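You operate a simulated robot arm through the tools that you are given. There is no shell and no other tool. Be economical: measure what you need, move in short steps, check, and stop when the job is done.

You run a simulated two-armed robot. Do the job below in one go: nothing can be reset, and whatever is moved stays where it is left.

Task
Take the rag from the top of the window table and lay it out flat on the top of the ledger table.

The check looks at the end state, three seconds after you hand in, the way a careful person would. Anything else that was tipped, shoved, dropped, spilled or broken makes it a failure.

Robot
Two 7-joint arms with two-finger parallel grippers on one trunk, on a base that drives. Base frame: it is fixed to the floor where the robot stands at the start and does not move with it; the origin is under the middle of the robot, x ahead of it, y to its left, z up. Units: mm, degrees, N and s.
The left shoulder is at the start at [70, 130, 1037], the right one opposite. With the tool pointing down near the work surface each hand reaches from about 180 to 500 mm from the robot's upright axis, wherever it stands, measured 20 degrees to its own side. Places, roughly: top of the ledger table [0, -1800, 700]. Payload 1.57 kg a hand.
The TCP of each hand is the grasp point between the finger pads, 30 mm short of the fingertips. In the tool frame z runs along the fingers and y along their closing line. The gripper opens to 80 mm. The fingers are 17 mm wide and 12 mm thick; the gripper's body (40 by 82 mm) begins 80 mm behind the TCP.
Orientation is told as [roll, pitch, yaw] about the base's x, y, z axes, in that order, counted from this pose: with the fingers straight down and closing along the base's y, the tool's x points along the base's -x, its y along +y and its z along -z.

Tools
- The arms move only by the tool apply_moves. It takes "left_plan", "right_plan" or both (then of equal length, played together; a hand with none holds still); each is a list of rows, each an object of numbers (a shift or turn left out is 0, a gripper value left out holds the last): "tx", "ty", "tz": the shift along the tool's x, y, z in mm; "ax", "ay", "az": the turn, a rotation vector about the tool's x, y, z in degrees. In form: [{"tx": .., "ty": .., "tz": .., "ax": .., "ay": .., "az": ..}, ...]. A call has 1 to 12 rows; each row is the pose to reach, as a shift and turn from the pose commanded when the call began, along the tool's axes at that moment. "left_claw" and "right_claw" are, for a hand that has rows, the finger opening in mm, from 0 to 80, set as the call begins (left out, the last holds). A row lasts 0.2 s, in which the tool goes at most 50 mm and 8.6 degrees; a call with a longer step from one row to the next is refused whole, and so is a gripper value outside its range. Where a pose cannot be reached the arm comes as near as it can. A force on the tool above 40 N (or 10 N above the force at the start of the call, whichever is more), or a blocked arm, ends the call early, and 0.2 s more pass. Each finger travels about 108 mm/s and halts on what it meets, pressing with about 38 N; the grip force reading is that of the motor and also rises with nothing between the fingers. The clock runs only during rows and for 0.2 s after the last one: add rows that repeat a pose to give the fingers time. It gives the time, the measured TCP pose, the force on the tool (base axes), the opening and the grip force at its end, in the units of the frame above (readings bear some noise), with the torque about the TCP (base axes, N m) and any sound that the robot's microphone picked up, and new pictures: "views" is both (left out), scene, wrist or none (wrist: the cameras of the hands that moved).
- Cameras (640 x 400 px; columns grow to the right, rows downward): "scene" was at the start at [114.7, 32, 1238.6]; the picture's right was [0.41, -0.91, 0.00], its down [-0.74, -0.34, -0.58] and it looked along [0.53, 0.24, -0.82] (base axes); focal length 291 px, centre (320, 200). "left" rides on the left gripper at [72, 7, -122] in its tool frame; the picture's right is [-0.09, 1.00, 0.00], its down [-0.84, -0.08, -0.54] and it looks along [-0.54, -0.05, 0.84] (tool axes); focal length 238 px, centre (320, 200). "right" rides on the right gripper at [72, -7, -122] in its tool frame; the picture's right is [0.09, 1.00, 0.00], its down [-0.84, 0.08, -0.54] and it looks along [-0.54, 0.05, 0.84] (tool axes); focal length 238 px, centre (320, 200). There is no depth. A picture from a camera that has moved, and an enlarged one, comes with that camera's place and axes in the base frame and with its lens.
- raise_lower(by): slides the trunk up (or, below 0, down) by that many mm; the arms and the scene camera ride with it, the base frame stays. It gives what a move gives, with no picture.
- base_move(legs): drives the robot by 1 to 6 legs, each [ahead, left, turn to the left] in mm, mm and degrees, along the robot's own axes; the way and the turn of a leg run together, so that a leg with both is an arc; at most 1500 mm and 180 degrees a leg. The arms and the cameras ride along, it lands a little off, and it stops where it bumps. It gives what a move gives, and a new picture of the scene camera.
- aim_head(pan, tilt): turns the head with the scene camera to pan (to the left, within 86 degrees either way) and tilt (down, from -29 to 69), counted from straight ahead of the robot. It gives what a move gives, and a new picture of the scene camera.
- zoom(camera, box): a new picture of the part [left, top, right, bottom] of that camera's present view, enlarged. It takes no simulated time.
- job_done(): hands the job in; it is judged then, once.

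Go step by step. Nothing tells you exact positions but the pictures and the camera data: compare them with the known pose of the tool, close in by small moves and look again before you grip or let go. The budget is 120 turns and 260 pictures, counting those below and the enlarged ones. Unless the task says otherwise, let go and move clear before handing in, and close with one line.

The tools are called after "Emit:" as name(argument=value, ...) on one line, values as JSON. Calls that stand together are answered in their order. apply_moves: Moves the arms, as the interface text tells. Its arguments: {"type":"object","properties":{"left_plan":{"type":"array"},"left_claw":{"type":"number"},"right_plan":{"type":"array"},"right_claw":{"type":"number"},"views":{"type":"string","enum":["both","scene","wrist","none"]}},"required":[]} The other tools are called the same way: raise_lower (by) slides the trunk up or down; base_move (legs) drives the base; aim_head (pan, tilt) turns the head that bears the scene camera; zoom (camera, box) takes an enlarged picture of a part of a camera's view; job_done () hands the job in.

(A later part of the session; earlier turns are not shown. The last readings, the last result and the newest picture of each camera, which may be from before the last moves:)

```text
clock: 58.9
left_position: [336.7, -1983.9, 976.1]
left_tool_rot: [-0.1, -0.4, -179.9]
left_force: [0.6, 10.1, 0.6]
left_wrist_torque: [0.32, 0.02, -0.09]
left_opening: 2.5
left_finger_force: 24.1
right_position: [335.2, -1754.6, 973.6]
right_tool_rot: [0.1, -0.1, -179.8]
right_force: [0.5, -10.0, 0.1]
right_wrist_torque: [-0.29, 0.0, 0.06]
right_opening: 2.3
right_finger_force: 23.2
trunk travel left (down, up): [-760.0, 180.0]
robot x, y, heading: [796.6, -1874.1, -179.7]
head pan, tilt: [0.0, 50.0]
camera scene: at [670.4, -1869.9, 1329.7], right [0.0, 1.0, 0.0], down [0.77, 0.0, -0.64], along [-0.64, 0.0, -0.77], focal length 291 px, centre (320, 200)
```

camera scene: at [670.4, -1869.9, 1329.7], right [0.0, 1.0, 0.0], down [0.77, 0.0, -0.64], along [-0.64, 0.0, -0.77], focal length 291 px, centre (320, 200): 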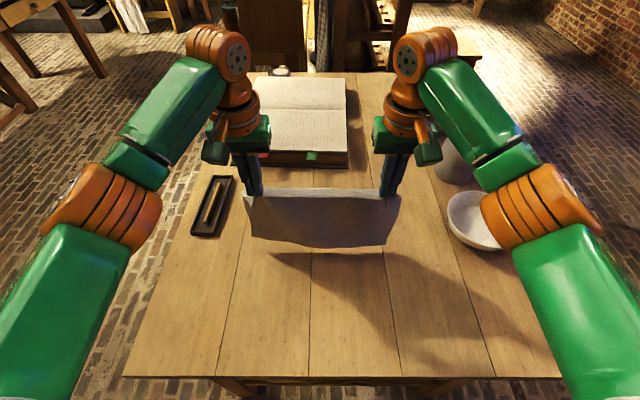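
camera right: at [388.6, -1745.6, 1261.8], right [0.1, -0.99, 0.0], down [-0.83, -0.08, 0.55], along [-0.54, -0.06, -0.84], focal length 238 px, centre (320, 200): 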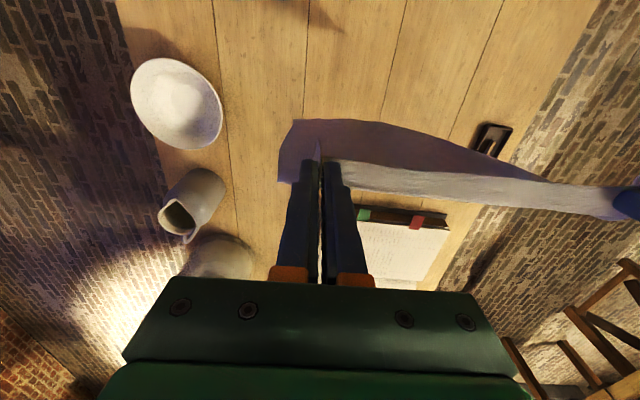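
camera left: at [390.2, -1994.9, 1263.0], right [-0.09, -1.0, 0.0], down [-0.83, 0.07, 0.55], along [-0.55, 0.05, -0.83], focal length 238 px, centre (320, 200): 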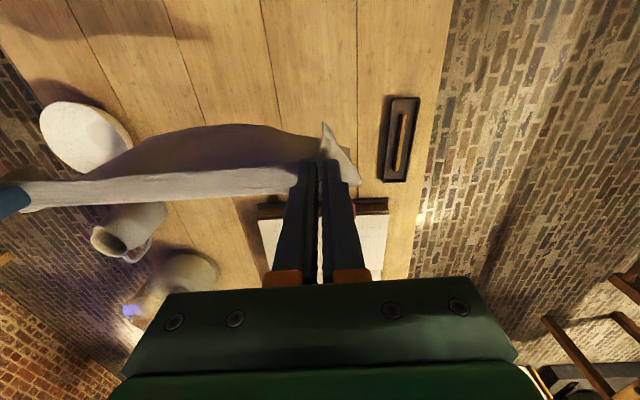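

The bottom edge hangs ~45 mm above the table at x≈320; with a 237 mm rag, I'd like ~30 mm more clearance from the table's near edge. I look down to see how close my base is to the table.

Emit:
aim_head(pan=0, tilt=69)

```text
clock: 59.7
left_position: [336.1, -1983.9, 975.2]
left_tool_rot: [-0.1, -0.4, -179.8]
left_force: [-0.4, 9.5, -0.5]
left_wrist_torque: [0.29, -0.01, -0.08]
left_opening: 2.3
left_finger_force: 23.6
right_position: [335.8, -1755.6, 973.5]
right_tool_rot: [0.1, -0.2, -179.8]
right_force: [-0.6, -10.4, 0.5]
right_wrist_torque: [-0.35, 0.0, -0.01]
right_opening: 2.0
right_finger_force: 23.3
trunk travel left (down, up): [-760.0, 180.0]
robot x, y, heading: [798.9, -1870.9, -180.0]
head pan, tilt: [0.0, 68.8]
camera scene: at [691.4, -1869.9, 1307.8], right [0.0, 1.0, 0.0], down [0.93, 0.0, -0.36], along [-0.36, 0.0, -0.93], focal length 291 px, centre (320, 200)
```

scene: 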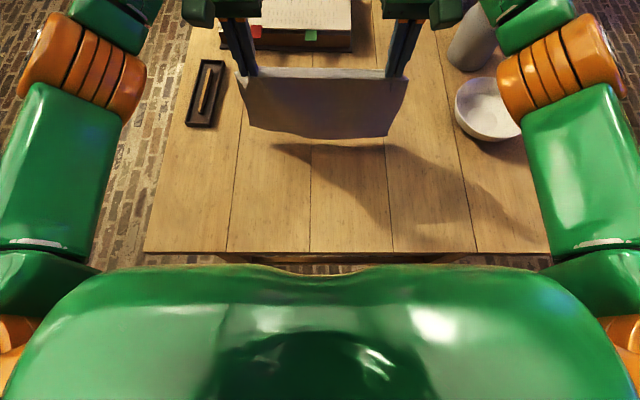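

Rather than push the base closer, I tilt the fingers forward to gain reach and move the hands ahead about 40 mm.

Emit:
apply_moves(left_plan=[{"tx": -10, "ay": -8}, {"tx": -25, "ay": -16}, {"tx": -42, "ay": -24}, {"tx": -42, "ay": -24}], right_plan=[{"tx": -10, "ay": -8}, {"tx": -25, "ay": -16}, {"tx": -42, "ay": -24}, {"tx": -42, "ay": -24}], views="both")

```text
clock: 60.7
left_position: [294.4, -1985.4, 976.0]
left_tool_rot: [0.0, -24.4, -179.7]
left_force: [1.5, 11.3, -1.0]
left_wrist_torque: [0.29, 0.0, -0.19]
left_opening: 2.6
left_finger_force: 23.8
right_position: [294.2, -1754.5, 972.1]
right_tool_rot: [0.1, -24.2, -179.8]
right_force: [-0.2, -10.9, 0.2]
right_wrist_torque: [-0.3, 0.0, 0.16]
right_opening: 2.1
right_finger_force: 23.5
trunk travel left (down, up): [-760.0, 180.0]
robot x, y, heading: [794.4, -1872.7, -180.0]
head pan, tilt: [0.0, 68.8]
camera scene: at [691.6, -1869.9, 1307.7], right [0.0, 1.0, 0.0], down [0.93, 0.0, -0.36], along [-0.36, 0.0, -0.93], focal length 291 px, centre (320, 200)
camera right: at [408.4, -1748.6, 1055.7], right [0.09, -1.0, -0.04], down [-0.54, -0.08, 0.84], along [-0.84, -0.05, -0.55], focal length 238 px, centre (320, 200)
camera left: at [409.8, -1991.6, 1057.2], right [-0.08, -1.0, 0.04], down [-0.54, 0.07, 0.84], along [-0.84, 0.05, -0.54], focal length 238 px, centre (320, 200)
```

scene: 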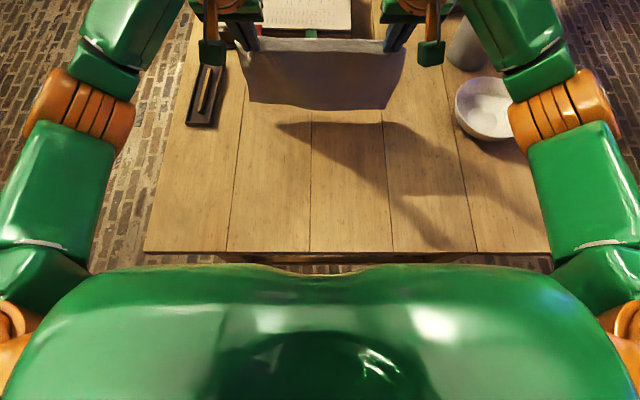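
right: 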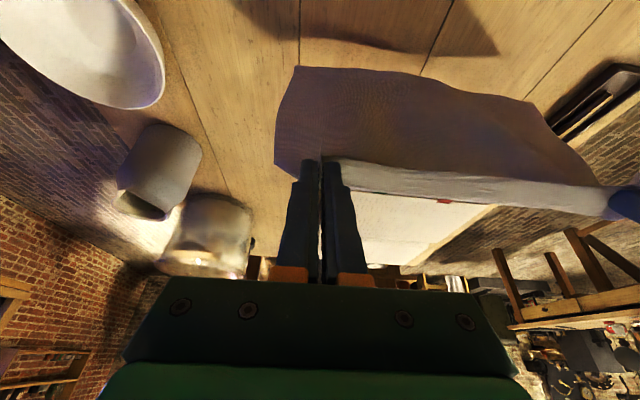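
left: 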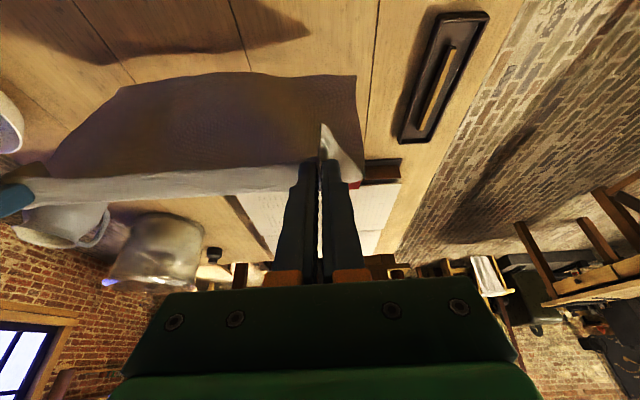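

Geometry is good: the rag's lower edge at x≈285, clear of tray and bowl. I lower until that edge touches the table.

Emit:
raise_lower(by=-60)

Emit:
zoom(camera="scene", box=[140, 0, 560, 262])

```text
clock: 61.7
left_position: [294.1, -1983.9, 915.0]
left_tool_rot: [-0.2, -24.3, -179.7]
left_force: [0.4, 10.4, -0.3]
left_wrist_torque: [0.33, 0.01, -0.18]
left_opening: 2.9
left_finger_force: 23.4
right_position: [292.7, -1756.5, 912.5]
right_tool_rot: [0.0, -24.1, -179.9]
right_force: [0.3, -11.2, 0.8]
right_wrist_torque: [-0.29, -0.04, 0.17]
right_opening: 2.2
right_finger_force: 23.3
trunk travel left (down, up): [-700.0, 240.0]
robot x, y, heading: [796.4, -1872.5, -179.8]
head pan, tilt: [0.0, 68.8]
```

```text
1.52 times, centred on (350, 131) of scene
camera zoom: at [691.7, -1869.9, 1247.7], right [0.0, 1.0, 0.0], down [0.93, 0.0, -0.36], along [-0.36, 0.0, -0.93], focal length 444 px, centre (274, 305)
```

zoom: 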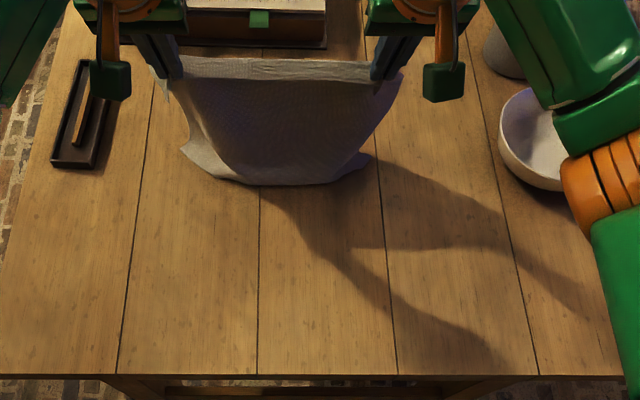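

The free edge touches down curled toward me, so it will lay naturally if I start near the robot and move the hands away. I lift off, bring the hands back (untilting), then lay forward.

Emit:
raise_lower(by=60)

Emit:
apply_moves(left_plan=[{"tx": 25, "tz": -11, "ay": 3}, {"tx": 50, "tz": -23, "ay": 6}, {"tx": 75, "tz": -34, "ay": 9}, {"tx": 100, "tz": -45, "ay": 12}, {"tx": 125, "tz": -56, "ay": 15}, {"tx": 150, "tz": -68, "ay": 18}, {"tx": 175, "tz": -79, "ay": 21}, {"tx": 205, "tz": -92, "ay": 24}, {"tx": 205, "tz": -92, "ay": 24}], right_plan=[{"tx": 25, "tz": -11, "ay": 3}, {"tx": 50, "tz": -23, "ay": 6}, {"tx": 75, "tz": -34, "ay": 9}, {"tx": 100, "tz": -45, "ay": 12}, {"tx": 125, "tz": -56, "ay": 15}, {"tx": 150, "tz": -68, "ay": 18}, {"tx": 175, "tz": -79, "ay": 21}, {"tx": 205, "tz": -92, "ay": 24}, {"tx": 205, "tz": -92, "ay": 24}], views="scene")

```text
clock: 62.7
left_position: [294.6, -1985.2, 975.2]
left_tool_rot: [-0.1, -24.3, -179.7]
left_force: [-0.1, 10.7, -0.3]
left_wrist_torque: [0.29, 0.03, -0.18]
left_opening: 2.5
left_finger_force: 24.0
right_position: [292.7, -1755.8, 972.3]
right_tool_rot: [0.1, -24.1, -179.8]
right_force: [-0.4, -11.3, 0.8]
right_wrist_torque: [-0.29, 0.01, 0.16]
right_opening: 2.0
right_finger_force: 23.8
trunk travel left (down, up): [-760.0, 180.0]
robot x, y, heading: [796.0, -1871.9, -179.9]
head pan, tilt: [0.0, 68.8]
```

```text
clock: 64.7
left_position: [520.4, -1984.3, 974.5]
left_tool_rot: [-0.1, -0.4, -179.7]
left_force: [-0.2, 11.9, -0.5]
left_wrist_torque: [0.34, 0.0, -0.03]
left_opening: 2.3
left_finger_force: 23.9
right_position: [517.7, -1753.7, 972.7]
right_tool_rot: [0.1, 0.0, -179.8]
right_force: [0.2, -11.9, -0.7]
right_wrist_torque: [-0.38, 0.03, 0.06]
right_opening: 2.0
right_finger_force: 23.5
trunk travel left (down, up): [-760.0, 180.0]
robot x, y, heading: [798.6, -1874.8, -180.0]
head pan, tilt: [0.0, 68.8]
camera scene: at [691.1, -1869.9, 1307.7], right [0.0, 1.0, 0.0], down [0.93, 0.0, -0.36], along [-0.36, 0.0, -0.93], focal length 291 px, centre (320, 200)
```

scene: 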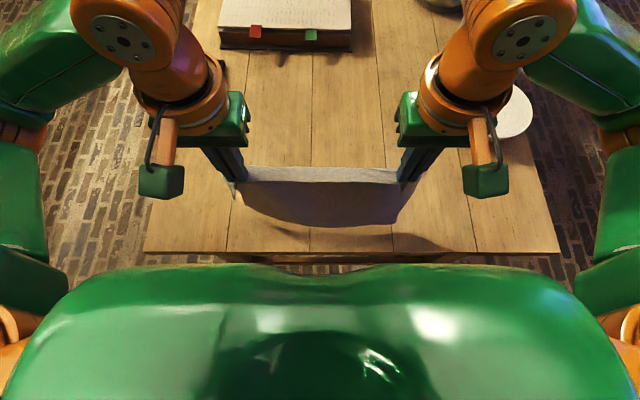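

The free edge hangs at x≈531, above the near part of the table. I raise the arms relative to the trunk (so the whole laying stroke can be done by arms alone) and lower the trunk until it just touches.

Emit:
apply_moves(left_plan=[{"tx": -10, "tz": -25}, {"tx": -20, "tz": -50}, {"tx": -25, "tz": -75}, {"tx": -25, "tz": -100}, {"tx": -25, "tz": -100}], right_plan=[{"tx": -10, "tz": -25}, {"tx": -20, "tz": -50}, {"tx": -25, "tz": -75}, {"tx": -25, "tz": -100}, {"tx": -25, "tz": -100}], views="none")

Emit:
raise_lower(by=-142)

Emit:
zoom(camera="scene", box=[140, 0, 560, 262])

```text
clock: 65.9
left_position: [493.4, -1983.0, 1075.3]
left_tool_rot: [-0.1, -0.4, -179.8]
left_force: [-0.8, 10.2, -0.2]
left_wrist_torque: [0.31, 0.02, -0.02]
left_opening: 2.5
left_finger_force: 24.2
right_position: [493.1, -1755.5, 1073.3]
right_tool_rot: [0.1, 0.0, -179.8]
right_force: [-0.3, -11.5, -0.5]
right_wrist_torque: [-0.36, -0.01, 0.06]
right_opening: 2.0
right_finger_force: 23.5
trunk travel left (down, up): [-760.0, 180.0]
robot x, y, heading: [800.1, -1871.2, -179.9]
head pan, tilt: [0.0, 68.8]
```

```text
clock: 67.6
left_position: [495.1, -1984.4, 933.5]
left_tool_rot: [-0.1, -0.3, -179.8]
left_force: [-0.1, 11.5, -0.6]
left_wrist_torque: [0.34, -0.01, -0.05]
left_opening: 2.6
left_finger_force: 23.8
right_position: [492.8, -1754.1, 931.1]
right_tool_rot: [0.1, -0.1, -179.8]
right_force: [-0.9, -11.9, 0.3]
right_wrist_torque: [-0.36, -0.04, 0.0]
right_opening: 1.9
right_finger_force: 23.3
trunk travel left (down, up): [-618.0, 322.0]
robot x, y, heading: [797.1, -1870.8, -179.8]
head pan, tilt: [0.0, 68.8]
```

```text
1.52 times, centred on (350, 131) of scene
camera zoom: at [691.7, -1869.9, 1165.8], right [0.0, 1.0, 0.0], down [0.93, 0.0, -0.36], along [-0.36, 0.0, -0.93], focal length 444 px, centre (274, 305)
```

zoom: 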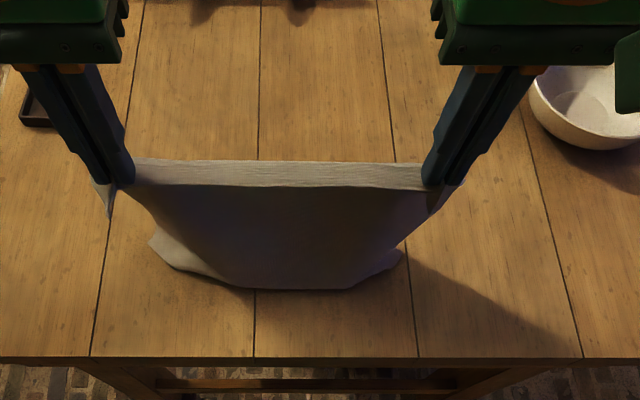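

The cloth hangs bowed toward me with its corners trailing away, so a forward stroke would wrinkle it; a pull-back that starts at first touch will drag it straight. I lift, go forward with more tilt, and prepare that stroke.

Emit:
raise_lower(by=150)

Emit:
apply_moves(left_plan=[{"tx": -25, "tz": 10, "ay": -4}, {"tx": -50, "tz": 20, "ay": -8}, {"tx": -75, "tz": 30, "ay": -12}, {"tx": -100, "tz": 40, "ay": -16}, {"tx": -125, "tz": 50, "ay": -20}, {"tx": -150, "tz": 60, "ay": -24}, {"tx": -175, "tz": 70, "ay": -28}, {"tx": -200, "tz": 80, "ay": -32}, {"tx": -222, "tz": 90, "ay": -35}, {"tx": -222, "tz": 90, "ay": -35}], right_plan=[{"tx": -25, "tz": 10, "ay": -4}, {"tx": -50, "tz": 20, "ay": -8}, {"tx": -75, "tz": 30, "ay": -12}, {"tx": -100, "tz": 40, "ay": -16}, {"tx": -125, "tz": 50, "ay": -20}, {"tx": -150, "tz": 60, "ay": -24}, {"tx": -175, "tz": 70, "ay": -28}, {"tx": -200, "tz": 80, "ay": -32}, {"tx": -222, "tz": 90, "ay": -35}, {"tx": -222, "tz": 90, "ay": -35}], views="none")

Emit:
raise_lower(by=-55)

Emit:
aim_head(pan=0, tilt=60)

Emit:
zoom(camera="left", box=[0, 0, 640, 400])

```text
clock: 69.3
left_position: [495.6, -1984.1, 1083.3]
left_tool_rot: [-0.1, -0.2, -179.8]
left_force: [-0.3, 11.7, 0.5]
left_wrist_torque: [0.32, 0.04, -0.05]
left_opening: 2.5
left_finger_force: 23.6
right_position: [494.5, -1753.7, 1080.7]
right_tool_rot: [0.0, -0.1, -179.8]
right_force: [0.3, -11.1, 0.2]
right_wrist_torque: [-0.34, -0.03, 0.01]
right_opening: 2.0
right_finger_force: 23.5
trunk travel left (down, up): [-768.0, 172.0]
robot x, y, heading: [801.5, -1870.1, -179.8]
head pan, tilt: [0.0, 68.8]
```

```text
clock: 71.5
left_position: [272.1, -1984.1, 994.1]
left_tool_rot: [0.0, -35.5, -179.7]
left_force: [0.0, 10.4, -0.4]
left_wrist_torque: [0.28, 0.01, -0.26]
left_opening: 2.5
left_finger_force: 23.9
right_position: [272.0, -1754.8, 991.6]
right_tool_rot: [0.1, -35.1, -179.8]
right_force: [0.8, -9.6, 0.4]
right_wrist_torque: [-0.2, 0.01, 0.2]
right_opening: 2.2
right_finger_force: 23.8
trunk travel left (down, up): [-768.0, 172.0]
robot x, y, heading: [800.2, -1872.4, -179.8]
head pan, tilt: [0.0, 68.8]
```

```text
clock: 72.5
left_position: [272.9, -1984.8, 939.5]
left_tool_rot: [0.0, -35.3, -179.6]
left_force: [0.3, 10.4, -0.3]
left_wrist_torque: [0.23, 0.01, -0.21]
left_opening: 2.4
left_finger_force: 23.7
right_position: [272.3, -1755.1, 936.7]
right_tool_rot: [0.1, -35.2, -179.8]
right_force: [0.8, -10.6, -0.9]
right_wrist_torque: [-0.24, 0.0, 0.19]
right_opening: 1.8
right_finger_force: 24.4
trunk travel left (down, up): [-713.0, 227.0]
robot x, y, heading: [800.4, -1870.5, -180.1]
head pan, tilt: [0.0, 68.8]
```

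```text
clock: 73.2
left_position: [272.3, -1984.6, 939.0]
left_tool_rot: [-0.1, -35.3, -179.7]
left_force: [0.2, 9.4, -0.2]
left_wrist_torque: [0.23, -0.01, -0.21]
left_opening: 2.6
left_finger_force: 23.4
right_position: [271.7, -1755.9, 936.7]
right_tool_rot: [0.1, -35.0, -179.8]
right_force: [0.4, -9.3, 0.7]
right_wrist_torque: [-0.26, -0.01, 0.2]
right_opening: 2.4
right_finger_force: 23.8
trunk travel left (down, up): [-713.0, 227.0]
robot x, y, heading: [799.1, -1872.1, -180.2]
head pan, tilt: [0.0, 60.0]
camera scene: at [680.9, -1869.9, 1270.1], right [0.0, 1.0, 0.0], down [0.87, 0.0, -0.5], along [-0.5, 0.0, -0.87], focal length 291 px, centre (320, 200)
```

scene: 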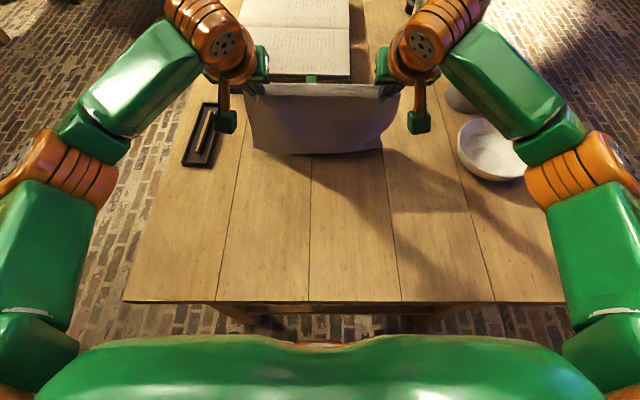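

```text
1.00 times, centred on (320, 200) of left (not enlarged: the box is as wide or as high as the picture)
camera zoom: at [401.2, -1990.8, 997.4], right [-0.07, -1.0, 0.05], down [-0.37, 0.07, 0.93], along [-0.93, 0.05, -0.37], focal length 238 px, centre (320, 200)
```

zoom: 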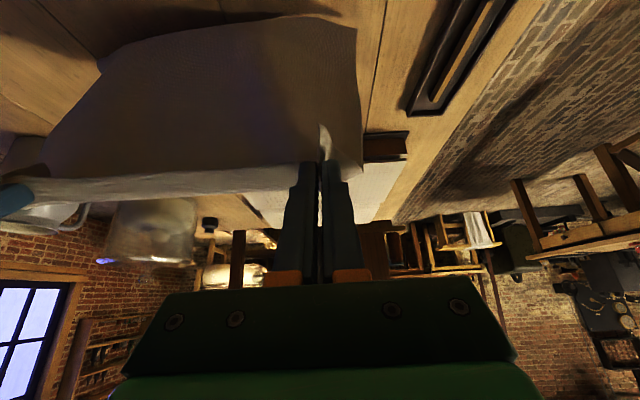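

Now the free edge hangs slightly away from me (x≈225) right above the table. I begin the pull-back-and-lower stroke.

Emit:
apply_moves(left_plan=[{"tx": 13.4, "tz": 5.2}, {"tx": 32.9, "tz": 8.7}, {"tx": 55.7, "tz": 9.8}, {"tx": 81.3, "tz": 11.4}, {"tx": 107.4, "tz": 13.9}, {"tx": 133.6, "tz": 16.3}], right_plan=[{"tx": 13.4, "tz": 5.2}, {"tx": 32.9, "tz": 8.7}, {"tx": 55.7, "tz": 9.8}, {"tx": 81.3, "tz": 11.4}, {"tx": 107.4, "tz": 13.9}, {"tx": 133.6, "tz": 16.3}])

```text
clock: 74.6
left_position: [372.0, -1984.3, 848.9]
left_tool_rot: [-0.1, -35.4, -179.6]
left_force: [0.0, 10.3, -0.3]
left_wrist_torque: [0.27, 0.01, -0.22]
left_opening: 2.6
left_finger_force: 23.6
right_position: [372.4, -1755.6, 846.5]
right_tool_rot: [0.2, -35.1, -179.8]
right_force: [-0.1, -10.6, -0.3]
right_wrist_torque: [-0.21, 0.0, 0.2]
right_opening: 2.2
right_finger_force: 23.3
trunk travel left (down, up): [-713.0, 227.0]
robot x, y, heading: [803.0, -1870.7, -179.9]
head pan, tilt: [0.0, 60.0]
camera scene: at [682.0, -1869.9, 1270.3], right [0.0, 1.0, 0.0], down [0.87, 0.0, -0.5], along [-0.5, 0.0, -0.87], focal length 291 px, centre (320, 200)
camera right: at [501.5, -1748.2, 905.6], right [0.08, -1.0, -0.05], down [-0.37, -0.08, 0.93], along [-0.92, -0.05, -0.38], focal length 238 px, centre (320, 200)
camera left: at [501.5, -1990.6, 906.6], right [-0.07, -1.0, 0.05], down [-0.37, 0.07, 0.93], along [-0.93, 0.05, -0.37], focal length 238 px, centre (320, 200)
```

scene: 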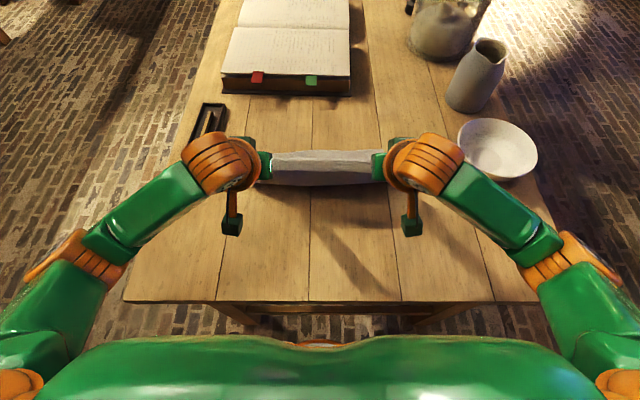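
right: 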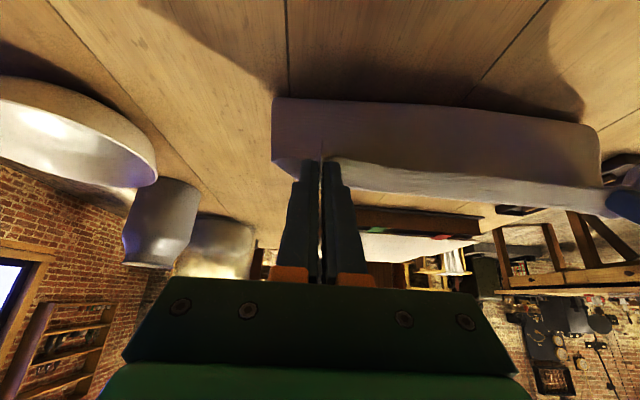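
left: 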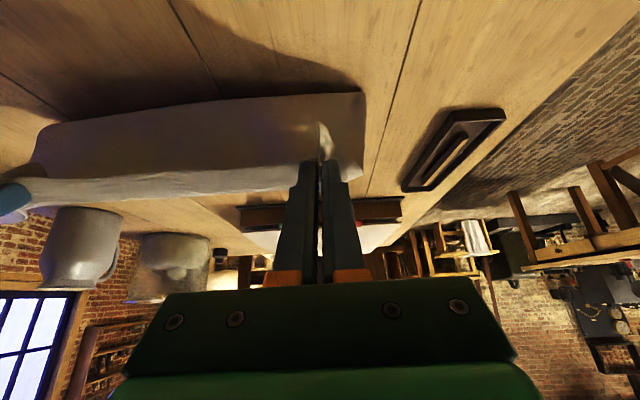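

The lower part is being laid and trails away under the hands as planned. I continue the stroke to just above the table.

Emit:
apply_moves(left_plan=[{"tx": 26.1, "tz": 2.4}, {"tx": 54.5, "tz": 4.6}, {"tx": 82.8, "tz": 6.7}, {"tx": 111.2, "tz": 8.8}, {"tx": 139, "tz": 10.1}, {"tx": 165.4, "tz": 11.1}], right_plan=[{"tx": 26.1, "tz": 2.4}, {"tx": 54.5, "tz": 4.6}, {"tx": 82.8, "tz": 6.7}, {"tx": 111.2, "tz": 8.8}, {"tx": 139, "tz": 10.1}, {"tx": 165.4, "tz": 11.1}])

```text
clock: 76.1
left_position: [499.6, -1982.7, 749.6]
left_tool_rot: [-0.6, -36.7, -179.4]
left_force: [2.8, 5.9, 14.5]
left_wrist_torque: [0.09, 0.05, -0.1]
left_opening: 2.3
left_finger_force: 23.6
right_position: [499.9, -1757.1, 750.5]
right_tool_rot: [0.5, -36.7, 179.8]
right_force: [2.7, -4.8, 18.0]
right_wrist_torque: [-0.18, 0.07, 0.08]
right_opening: 2.3
right_finger_force: 23.8
trunk travel left (down, up): [-713.0, 227.0]
robot x, y, heading: [794.4, -1871.1, -179.7]
head pan, tilt: [0.0, 60.0]
stopped in row 6 (right hand): the force on the tool passed its limit at 41 N (the readings are from after the stop); the commanded pose is now the measured one
camera scene: at [687.5, -1870.0, 1271.2], right [0.0, 1.0, 0.0], down [0.86, 0.0, -0.51], along [-0.51, 0.0, -0.86], focal length 291 px, centre (320, 200)
camera right: at [629.3, -1749.2, 805.9], right [0.08, -1.0, -0.05], down [-0.35, -0.07, 0.93], along [-0.93, -0.06, -0.35], focal length 238 px, centre (320, 200)
camera left: at [630.1, -1989.3, 805.6], right [-0.07, -1.0, 0.05], down [-0.35, 0.07, 0.94], along [-0.93, 0.05, -0.35], focal length 238 px, centre (320, 200)
```

scene: 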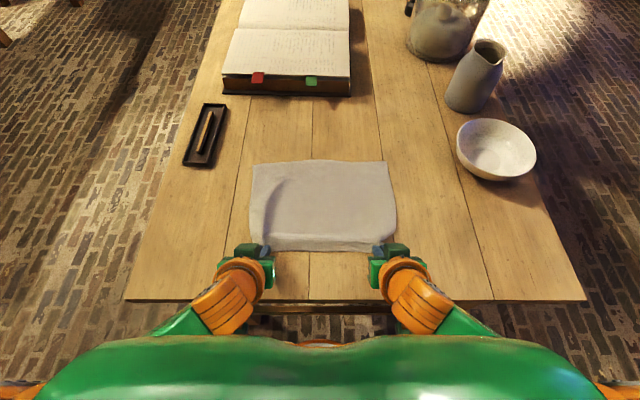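
right: 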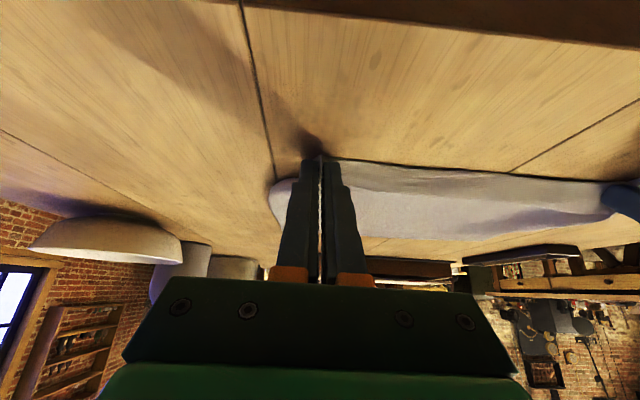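
left: 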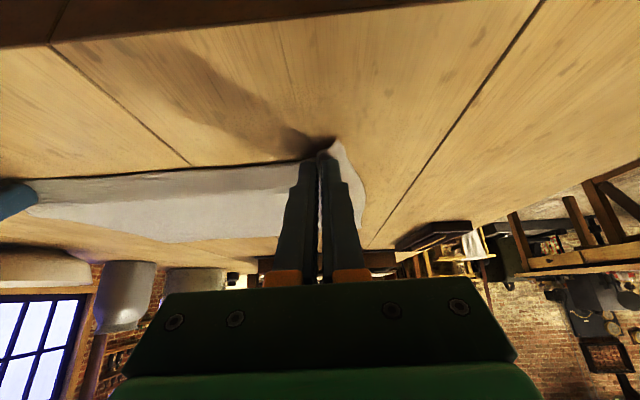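

The rag is laid out (x≈258–500) well clear of everything, with only a small wrinkle. I bring the fingers upright around their tips before opening, to spread the pinched folds.

Emit:
apply_moves(left_plan=[{"tx": -4, "tz": 0, "ay": 7}, {"tx": -7, "tz": 2, "ay": 14}, {"tx": -10, "tz": 4, "ay": 21}, {"tx": -13, "tz": 6, "ay": 28}, {"tx": -16, "tz": 8, "ay": 36}, {"tx": -16, "tz": 8, "ay": 36}], right_plan=[{"tx": -4, "tz": 0, "ay": 7}, {"tx": -7, "tz": 2, "ay": 14}, {"tx": -10, "tz": 4, "ay": 21}, {"tx": -13, "tz": 6, "ay": 28}, {"tx": -16, "tz": 8, "ay": 36}, {"tx": -16, "tz": 8, "ay": 36}])

```text
clock: 77.5
left_position: [482.7, -1983.5, 751.1]
left_tool_rot: [-0.3, -0.3, -179.7]
left_force: [-1.8, 8.4, 10.9]
left_wrist_torque: [0.25, 0.03, -0.02]
left_opening: 2.7
left_finger_force: 23.8
right_position: [480.1, -1757.8, 752.1]
right_tool_rot: [0.5, -0.3, -179.8]
right_force: [-3.0, -7.3, 23.5]
right_wrist_torque: [-0.21, 0.21, 0.02]
right_opening: 2.1
right_finger_force: 24.0
trunk travel left (down, up): [-713.0, 227.0]
robot x, y, heading: [797.8, -1874.0, -180.0]
head pan, tilt: [0.0, 60.0]
camera scene: at [685.1, -1870.5, 1270.5], right [0.0, 1.0, 0.0], down [0.86, 0.0, -0.5], along [-0.5, 0.0, -0.86], focal length 291 px, centre (320, 200)
camera right: at [552.5, -1748.9, 874.1], right [0.09, -1.0, 0.01], down [-0.83, -0.08, 0.55], along [-0.54, -0.06, -0.84], focal length 238 px, centre (320, 200)
camera left: at [553.9, -1990.8, 873.4], right [-0.09, -1.0, -0.01], down [-0.83, 0.07, 0.55], along [-0.54, 0.05, -0.84], focal length 238 px, centre (320, 200)
```

scene: 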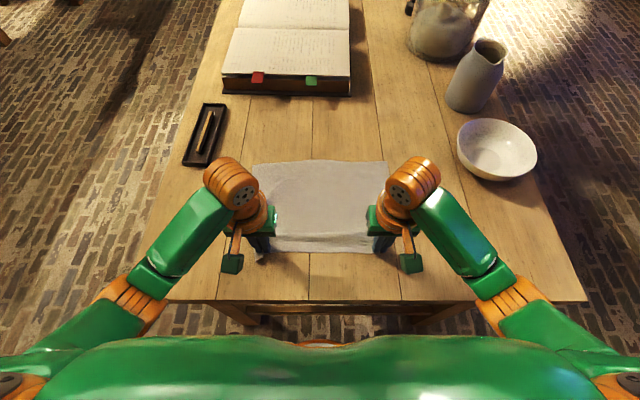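
right: 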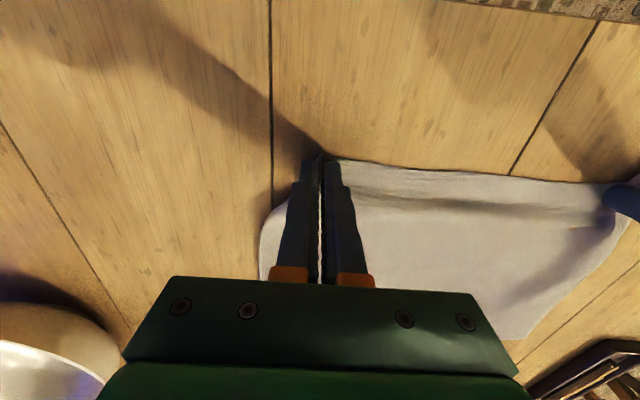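
left: 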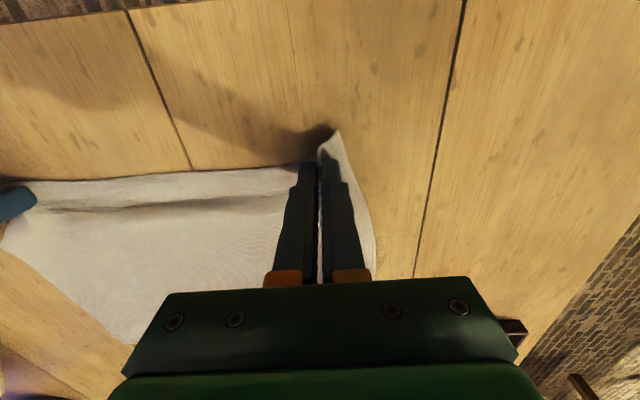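

A slight ridge lies near the gripped edge. I pull back a little to take it out, then open while touching.

Emit:
apply_moves(left_plan=[{"tx": 8, "tz": -2}, {"tx": 18, "tz": -2}, {"tx": 18, "tz": -2}], right_plan=[{"tx": 8, "tz": -2}, {"tx": 18, "tz": -2}, {"tx": 18, "tz": -2}], views="scene")

Emit:
apply_moves(left_plan=[{"tz": 1}, {"tz": 1}, {"tz": 1}, {"tz": 1}], right_plan=[{"tz": 0}, {"tz": 0}, {"tz": 0}, {"tz": 0}], left_claw=40, right_claw=40)

```text
clock: 78.3
left_position: [497.4, -1984.4, 752.0]
left_tool_rot: [-0.4, -0.1, -179.7]
left_force: [0.5, 7.4, -0.8]
left_wrist_torque: [0.25, 0.01, -0.02]
left_opening: 2.6
left_finger_force: 23.9
right_position: [497.6, -1755.6, 752.3]
right_tool_rot: [0.3, 0.0, -179.8]
right_force: [-0.9, -6.9, 8.0]
right_wrist_torque: [-0.2, 0.08, 0.01]
right_opening: 2.1
right_finger_force: 22.8
trunk travel left (down, up): [-713.0, 227.0]
robot x, y, heading: [800.2, -1872.3, -179.7]
head pan, tilt: [0.0, 60.0]
camera scene: at [682.0, -1870.6, 1270.1], right [0.0, 1.0, 0.0], down [0.87, 0.0, -0.5], along [-0.5, 0.0, -0.87], focal length 291 px, centre (320, 200)
```

scene: 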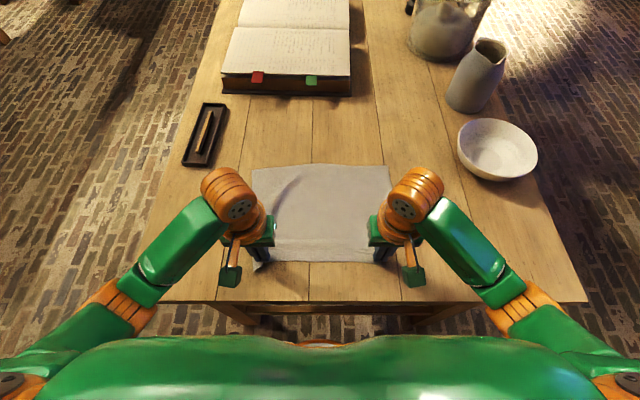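

```text
clock: 79.3
left_position: [497.1, -1984.3, 752.1]
left_tool_rot: [-0.3, -0.2, -179.7]
left_force: [0.0, -1.2, 3.4]
left_wrist_torque: [-0.09, 0.01, -0.02]
left_opening: 40.1
left_finger_force: 0.3
right_position: [498.2, -1756.7, 752.7]
right_tool_rot: [0.3, -0.1, -179.9]
right_force: [0.7, -0.9, 2.8]
right_wrist_torque: [0.06, 0.0, -0.03]
right_opening: 39.5
right_finger_force: 0.1
trunk travel left (down, up): [-713.0, 227.0]
robot x, y, heading: [798.8, -1872.6, -179.8]
head pan, tilt: [0.0, 60.0]
camera scene: at [682.1, -1870.4, 1270.2], right [0.0, 1.0, 0.0], down [0.87, 0.0, -0.5], along [-0.5, 0.0, -0.87], focal length 291 px, centre (320, 200)
camera right: at [568.8, -1748.7, 874.9], right [0.09, -1.0, 0.0], down [-0.84, -0.08, 0.54], along [-0.54, -0.06, -0.84], focal length 238 px, centre (320, 200)
camera left: at [569.9, -1990.5, 873.6], right [-0.09, -1.0, -0.01], down [-0.83, 0.07, 0.55], along [-0.54, 0.05, -0.84], focal length 238 px, centre (320, 200)
```

scene: 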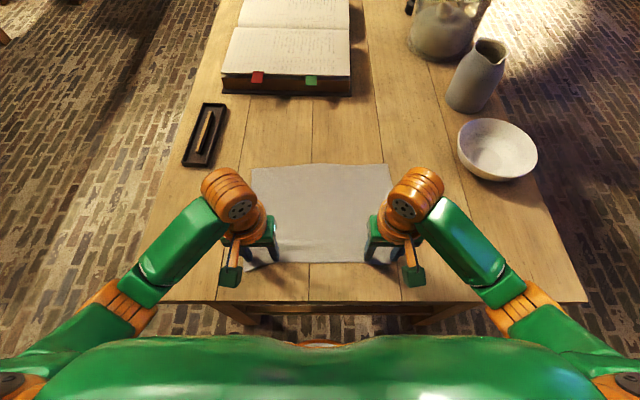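
right: 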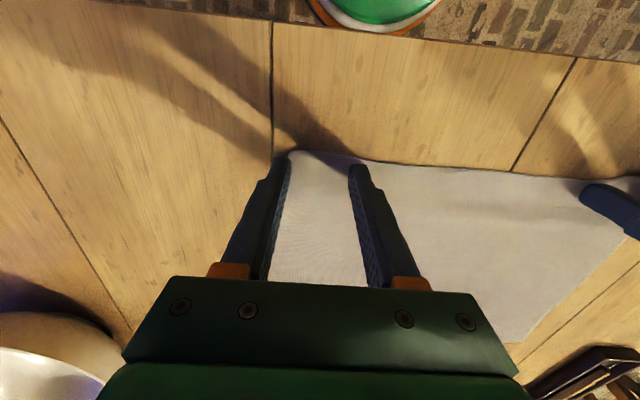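
left: 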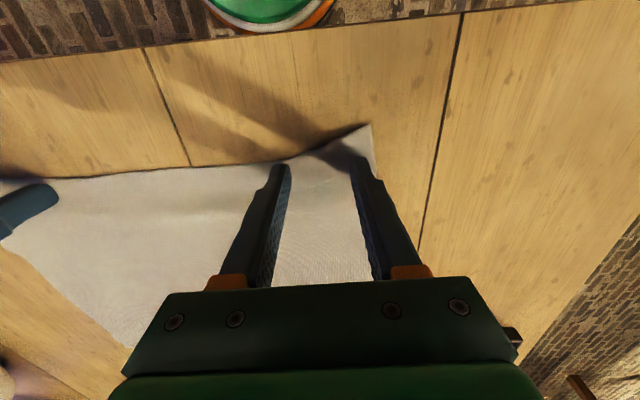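

Released and the folds spread open again. I lift the hands straight up and look at the result.

Emit:
apply_moves(left_plan=[{"tz": -15}, {"tz": -50}, {"tz": -90}, {"tz": -90}], right_plan=[{"tz": -15}, {"tz": -50}, {"tz": -90}, {"tz": -90}])

Emit:
raise_lower(by=200)

Emit:
zoom(camera="scene", box=[160, 50, 560, 300])

```text
clock: 80.3
left_position: [497.6, -1984.2, 841.3]
left_tool_rot: [-0.3, -0.1, -179.7]
left_force: [0.0, -0.6, 0.0]
left_wrist_torque: [0.01, -0.03, 0.04]
left_opening: 40.0
left_finger_force: 0.0
right_position: [496.9, -1755.7, 841.8]
right_tool_rot: [0.3, 0.0, -179.9]
right_force: [-0.5, 0.7, -0.5]
right_wrist_torque: [0.0, 0.02, 0.0]
right_opening: 40.1
right_finger_force: 0.0
trunk travel left (down, up): [-713.0, 227.0]
robot x, y, heading: [799.2, -1872.3, -180.0]
head pan, tilt: [0.0, 60.0]
camera scene: at [680.6, -1869.8, 1270.1], right [0.0, 1.0, 0.0], down [0.87, 0.0, -0.5], along [-0.5, 0.0, -0.87], focal length 291 px, centre (320, 200)
camera right: at [568.0, -1748.2, 963.9], right [0.09, -1.0, 0.0], down [-0.84, -0.08, 0.54], along [-0.54, -0.05, -0.84], focal length 238 px, centre (320, 200)
camera left: at [568.7, -1990.5, 963.1], right [-0.09, -1.0, 0.0], down [-0.84, 0.07, 0.54], along [-0.54, 0.05, -0.84], focal length 238 px, centre (320, 200)
```

scene: 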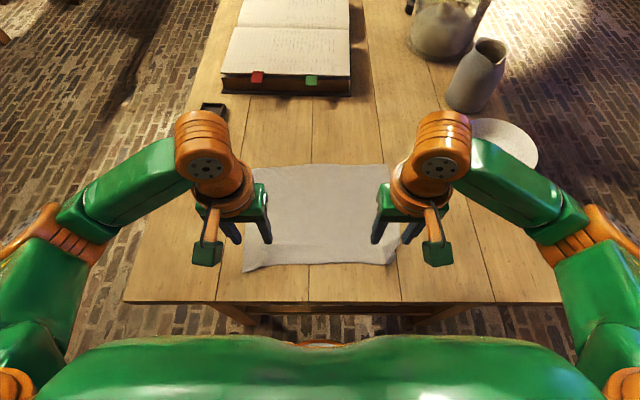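
right: 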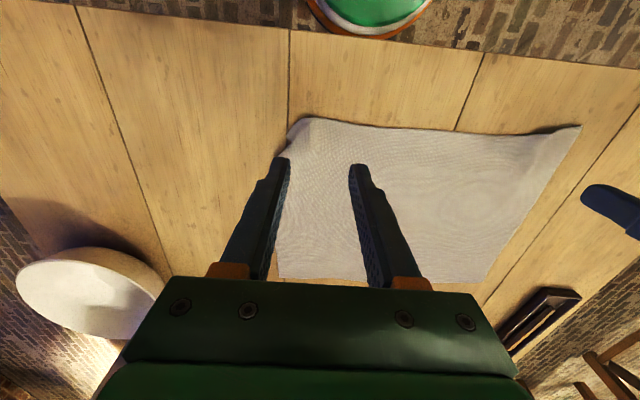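
left: 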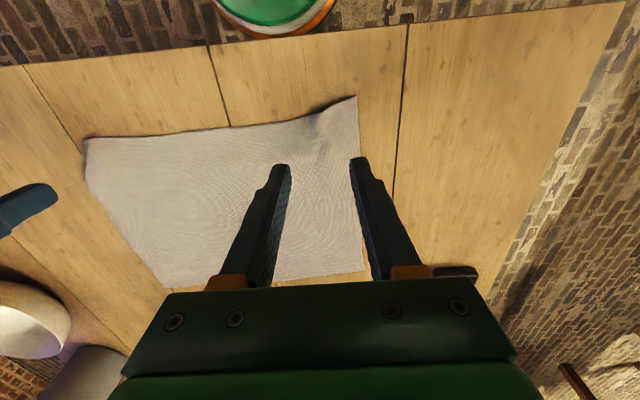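

```text
clock: 82.4
left_position: [495.3, -1983.5, 1041.6]
left_tool_rot: [-0.4, -0.2, -179.7]
left_force: [-0.5, -1.1, 0.2]
left_wrist_torque: [-0.02, -0.01, 0.01]
left_opening: 40.1
left_finger_force: 0.0
right_position: [496.6, -1756.2, 1042.3]
right_tool_rot: [0.4, -0.1, -180.0]
right_force: [-0.3, 0.3, 0.5]
right_wrist_torque: [-0.01, 0.0, 0.0]
right_opening: 40.1
right_finger_force: 0.2
trunk travel left (down, up): [-913.0, 27.0]
robot x, y, heading: [800.8, -1869.0, -179.9]
head pan, tilt: [0.0, 60.0]
```

```text
1.60 times, centred on (360, 175) of scene
camera zoom: at [680.5, -1869.9, 1470.1], right [0.0, 1.0, 0.0], down [0.87, 0.0, -0.5], along [-0.5, 0.0, -0.87], focal length 466 px, centre (256, 240)
```

zoom: 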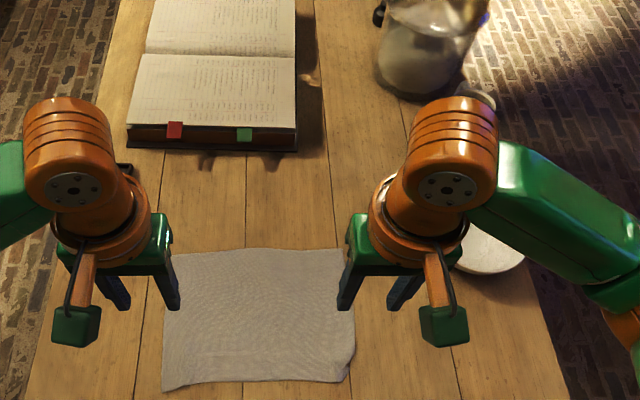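

The rag looks flat except perhaps a curl at its near-right corner. I back away a little for an unobstructed look.

Emit:
base_move(legs=[[-220, 0, 0]])

Emit:
zoom(camera="scene", box=[210, 90, 450, 240])

Emit:
zoom(camera="right", box=[150, 80, 550, 330])

```text
clock: 84.1
left_position: [712.5, -1983.6, 1040.3]
left_tool_rot: [-0.3, 0.1, -179.5]
left_force: [0.1, -0.3, -0.3]
left_wrist_torque: [-0.02, -0.03, -0.01]
left_opening: 39.9
left_finger_force: 0.1
right_position: [712.1, -1755.3, 1039.5]
right_tool_rot: [0.3, 0.2, -179.8]
right_force: [-1.5, -0.2, -0.3]
right_wrist_torque: [0.0, -0.03, -0.02]
right_opening: 40.2
right_finger_force: 0.0
trunk travel left (down, up): [-913.0, 27.0]
robot x, y, heading: [1015.3, -1871.1, -179.6]
head pan, tilt: [0.0, 60.0]
camera scene: at [894.8, -1869.4, 1469.7], right [0.0, 1.0, 0.0], down [0.87, 0.0, -0.5], along [-0.5, 0.0, -0.87], focal length 291 px, centre (320, 200)
```

scene: 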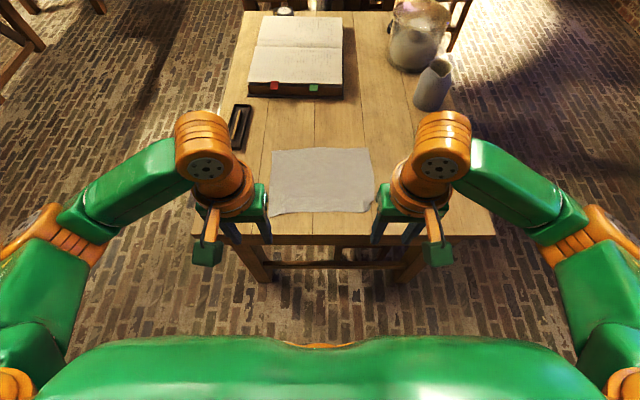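

```text
2.67 times, centred on (330, 165) of scene
camera zoom: at [894.8, -1869.4, 1469.7], right [0.0, 1.0, 0.0], down [0.87, 0.0, -0.5], along [-0.5, 0.0, -0.87], focal length 776 px, centre (293, 293)
```

zoom: 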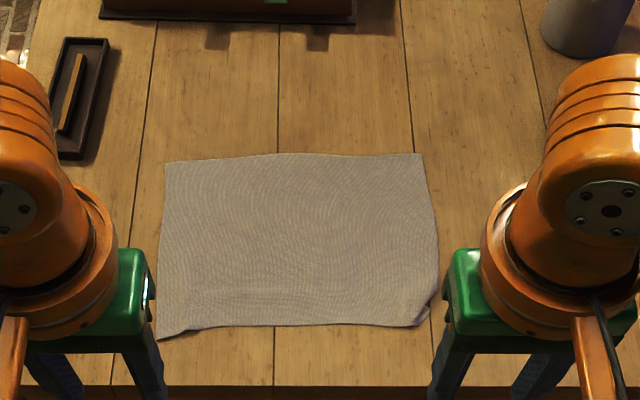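

```text
1.60 times, centred on (350, 205) of right
camera zoom: at [783.0, -1747.9, 1162.8], right [0.1, -1.0, 0.01], down [-0.84, -0.08, 0.54], along [-0.54, -0.06, -0.84], focal length 381 px, centre (272, 192)
```

zoom: 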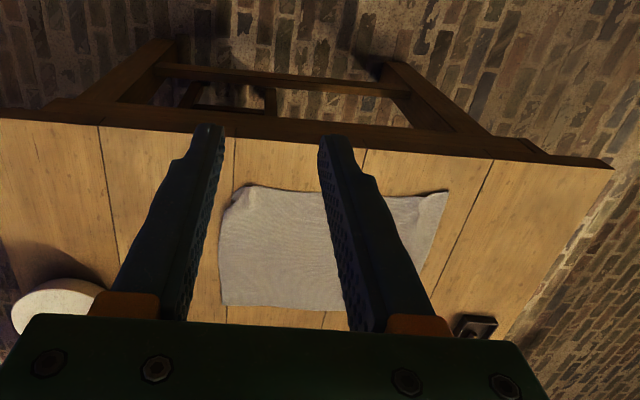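

The near-right corner is slightly curled (~25 mm); everything else is flat. I zoom in on it before deciding how to smooth it.

Emit:
zoom(camera="scene", box=[345, 175, 393, 220])

Emit:
zoom(camera="right", box=[270, 180, 350, 230])

```text
8.89 times, centred on (369, 198) of scene
camera zoom: at [894.8, -1869.4, 1469.7], right [0.0, 1.0, 0.0], down [0.87, 0.0, -0.5], along [-0.5, 0.0, -0.87], focal length 2587 px, centre (-116, 222)
```

zoom: 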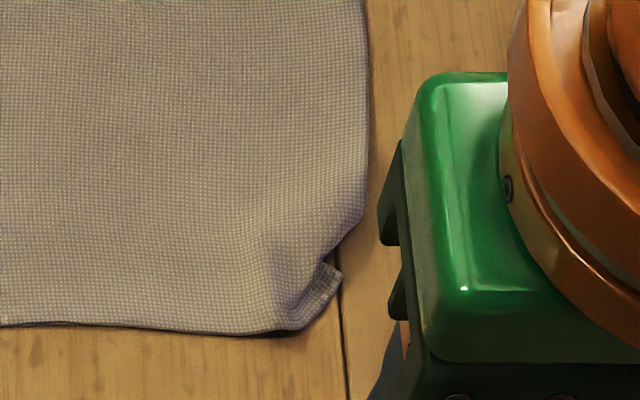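

```text
8.00 times, centred on (310, 205) of right
camera zoom: at [783.0, -1747.9, 1162.8], right [0.1, -1.0, 0.01], down [-0.84, -0.08, 0.54], along [-0.54, -0.06, -0.84], focal length 1907 px, centre (400, 160)
```

zoom: 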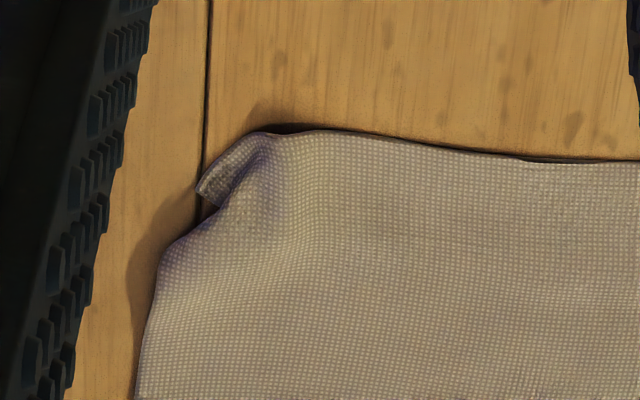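

The near-right corner is tucked under a little. I go back in and use the right hand to re-lift that corner region and lay it so the corner trails outward.

Emit:
base_move(legs=[[217, 0, 0]])

Emit:
raise_lower(by=-200)

Emit:
apply_moves(right_plan=[{"tz": 10}], right_claw=36, views="wrist")

```text
clock: 85.8
left_position: [501.5, -1983.4, 1040.4]
left_tool_rot: [-0.3, -0.2, -179.8]
left_force: [0.9, 0.0, 0.6]
left_wrist_torque: [-0.02, 0.02, -0.02]
left_opening: 40.1
left_finger_force: 0.0
right_position: [502.0, -1755.3, 1043.0]
right_tool_rot: [0.3, -0.3, -179.8]
right_force: [0.5, -0.4, -0.7]
right_wrist_torque: [0.0, 0.02, -0.02]
right_opening: 40.1
right_finger_force: 0.0
trunk travel left (down, up): [-913.0, 27.0]
robot x, y, heading: [799.7, -1872.3, -179.9]
head pan, tilt: [0.0, 60.0]
camera scene: at [687.2, -1869.7, 1470.5], right [0.0, 1.0, 0.0], down [0.86, 0.0, -0.5], along [-0.5, 0.0, -0.86], focal length 291 px, centre (320, 200)
```

scene: 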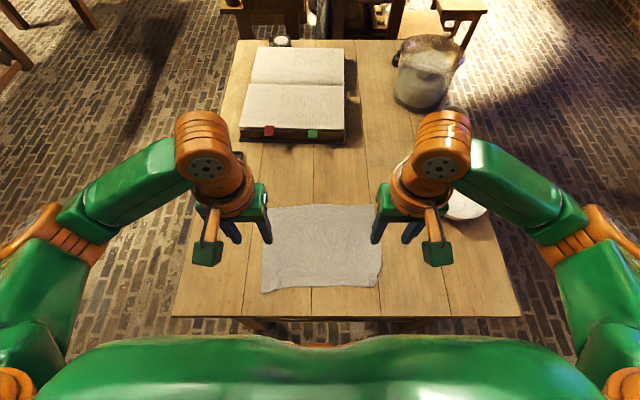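

```text
clock: 88.0
left_position: [500.6, -1984.6, 841.3]
left_tool_rot: [-0.3, -0.3, -179.7]
left_force: [0.1, -0.6, 0.8]
left_wrist_torque: [0.0, 0.01, -0.01]
left_opening: 40.1
left_finger_force: 0.1
right_position: [499.9, -1755.8, 840.6]
right_tool_rot: [0.3, 0.0, -179.8]
right_force: [-0.7, -0.9, -0.4]
right_wrist_torque: [-0.01, -0.03, 0.0]
right_opening: 40.0
right_finger_force: 0.1
trunk travel left (down, up): [-713.0, 227.0]
robot x, y, heading: [801.8, -1872.7, -180.1]
head pan, tilt: [0.0, 60.0]
```

```text
clock: 88.4
left_position: [498.1, -1982.9, 840.9]
left_tool_rot: [-0.2, -0.1, -179.7]
left_force: [0.4, -0.5, 0.5]
left_wrist_torque: [-0.04, 0.01, -0.01]
left_opening: 39.5
left_finger_force: 0.1
right_position: [497.8, -1756.1, 831.3]
right_tool_rot: [0.3, 0.0, -179.9]
right_force: [-0.2, 0.9, 0.7]
right_wrist_torque: [0.0, 0.03, 0.02]
right_opening: 36.2
right_finger_force: 0.1
trunk travel left (down, up): [-713.0, 227.0]
robot x, y, heading: [801.6, -1869.2, -179.7]
head pan, tilt: [0.0, 60.0]
camera right: at [570.2, -1748.1, 953.4], right [0.09, -1.0, 0.01], down [-0.84, -0.08, 0.54], along [-0.54, -0.06, -0.84], focal length 238 px, centre (320, 200)
```

right: 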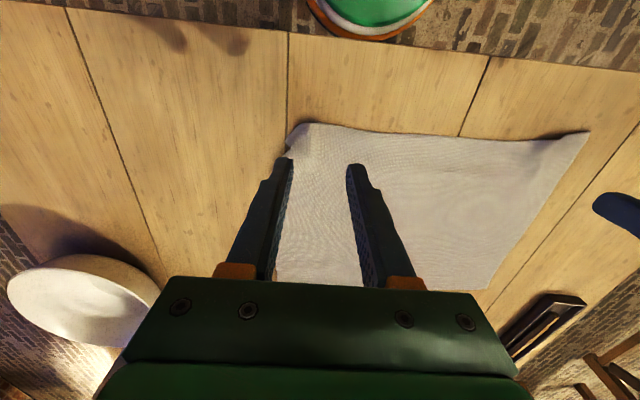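

I move 16 mm inward and descend to touch the cloth just inside the curled corner.

Emit:
apply_moves(right_plan=[{"tx": -10, "ty": 18}, {"tx": -10, "ty": 18, "tz": 40}, {"tx": -10, "ty": 18, "tz": 72}, {"tx": -10, "ty": 18, "tz": 78}, {"tx": -10, "ty": 18, "tz": 81}, {"tx": -10, "ty": 18, "tz": 81}], right_claw=36, views="wrist")

```text
clock: 89.8
left_position: [500.3, -1984.5, 842.9]
left_tool_rot: [-0.3, -0.3, -179.7]
left_force: [0.8, -0.5, 0.3]
left_wrist_torque: [-0.01, 0.03, 0.02]
left_opening: 39.9
left_finger_force: 0.1
right_position: [489.6, -1774.0, 751.9]
right_tool_rot: [0.4, -0.4, -179.9]
right_force: [-5.1, 2.6, 23.9]
right_wrist_torque: [0.46, 0.06, 0.07]
right_opening: 36.9
right_finger_force: 0.6
trunk travel left (down, up): [-713.0, 227.0]
robot x, y, heading: [797.1, -1869.4, -179.9]
head pan, tilt: [0.0, 60.0]
camera right: at [561.1, -1766.8, 873.3], right [0.09, -1.0, 0.0], down [-0.83, -0.08, 0.55], along [-0.54, -0.06, -0.84], focal length 238 px, centre (320, 200)
```

right: 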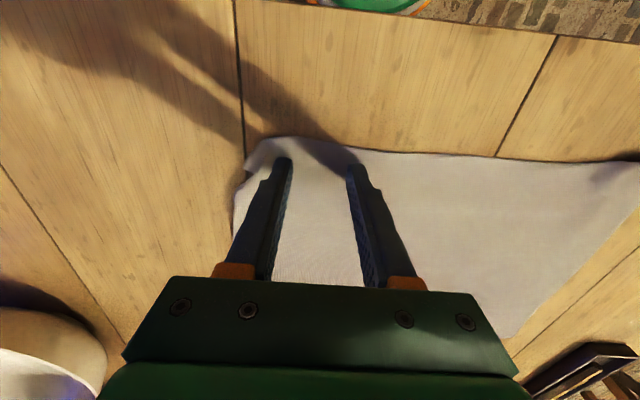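

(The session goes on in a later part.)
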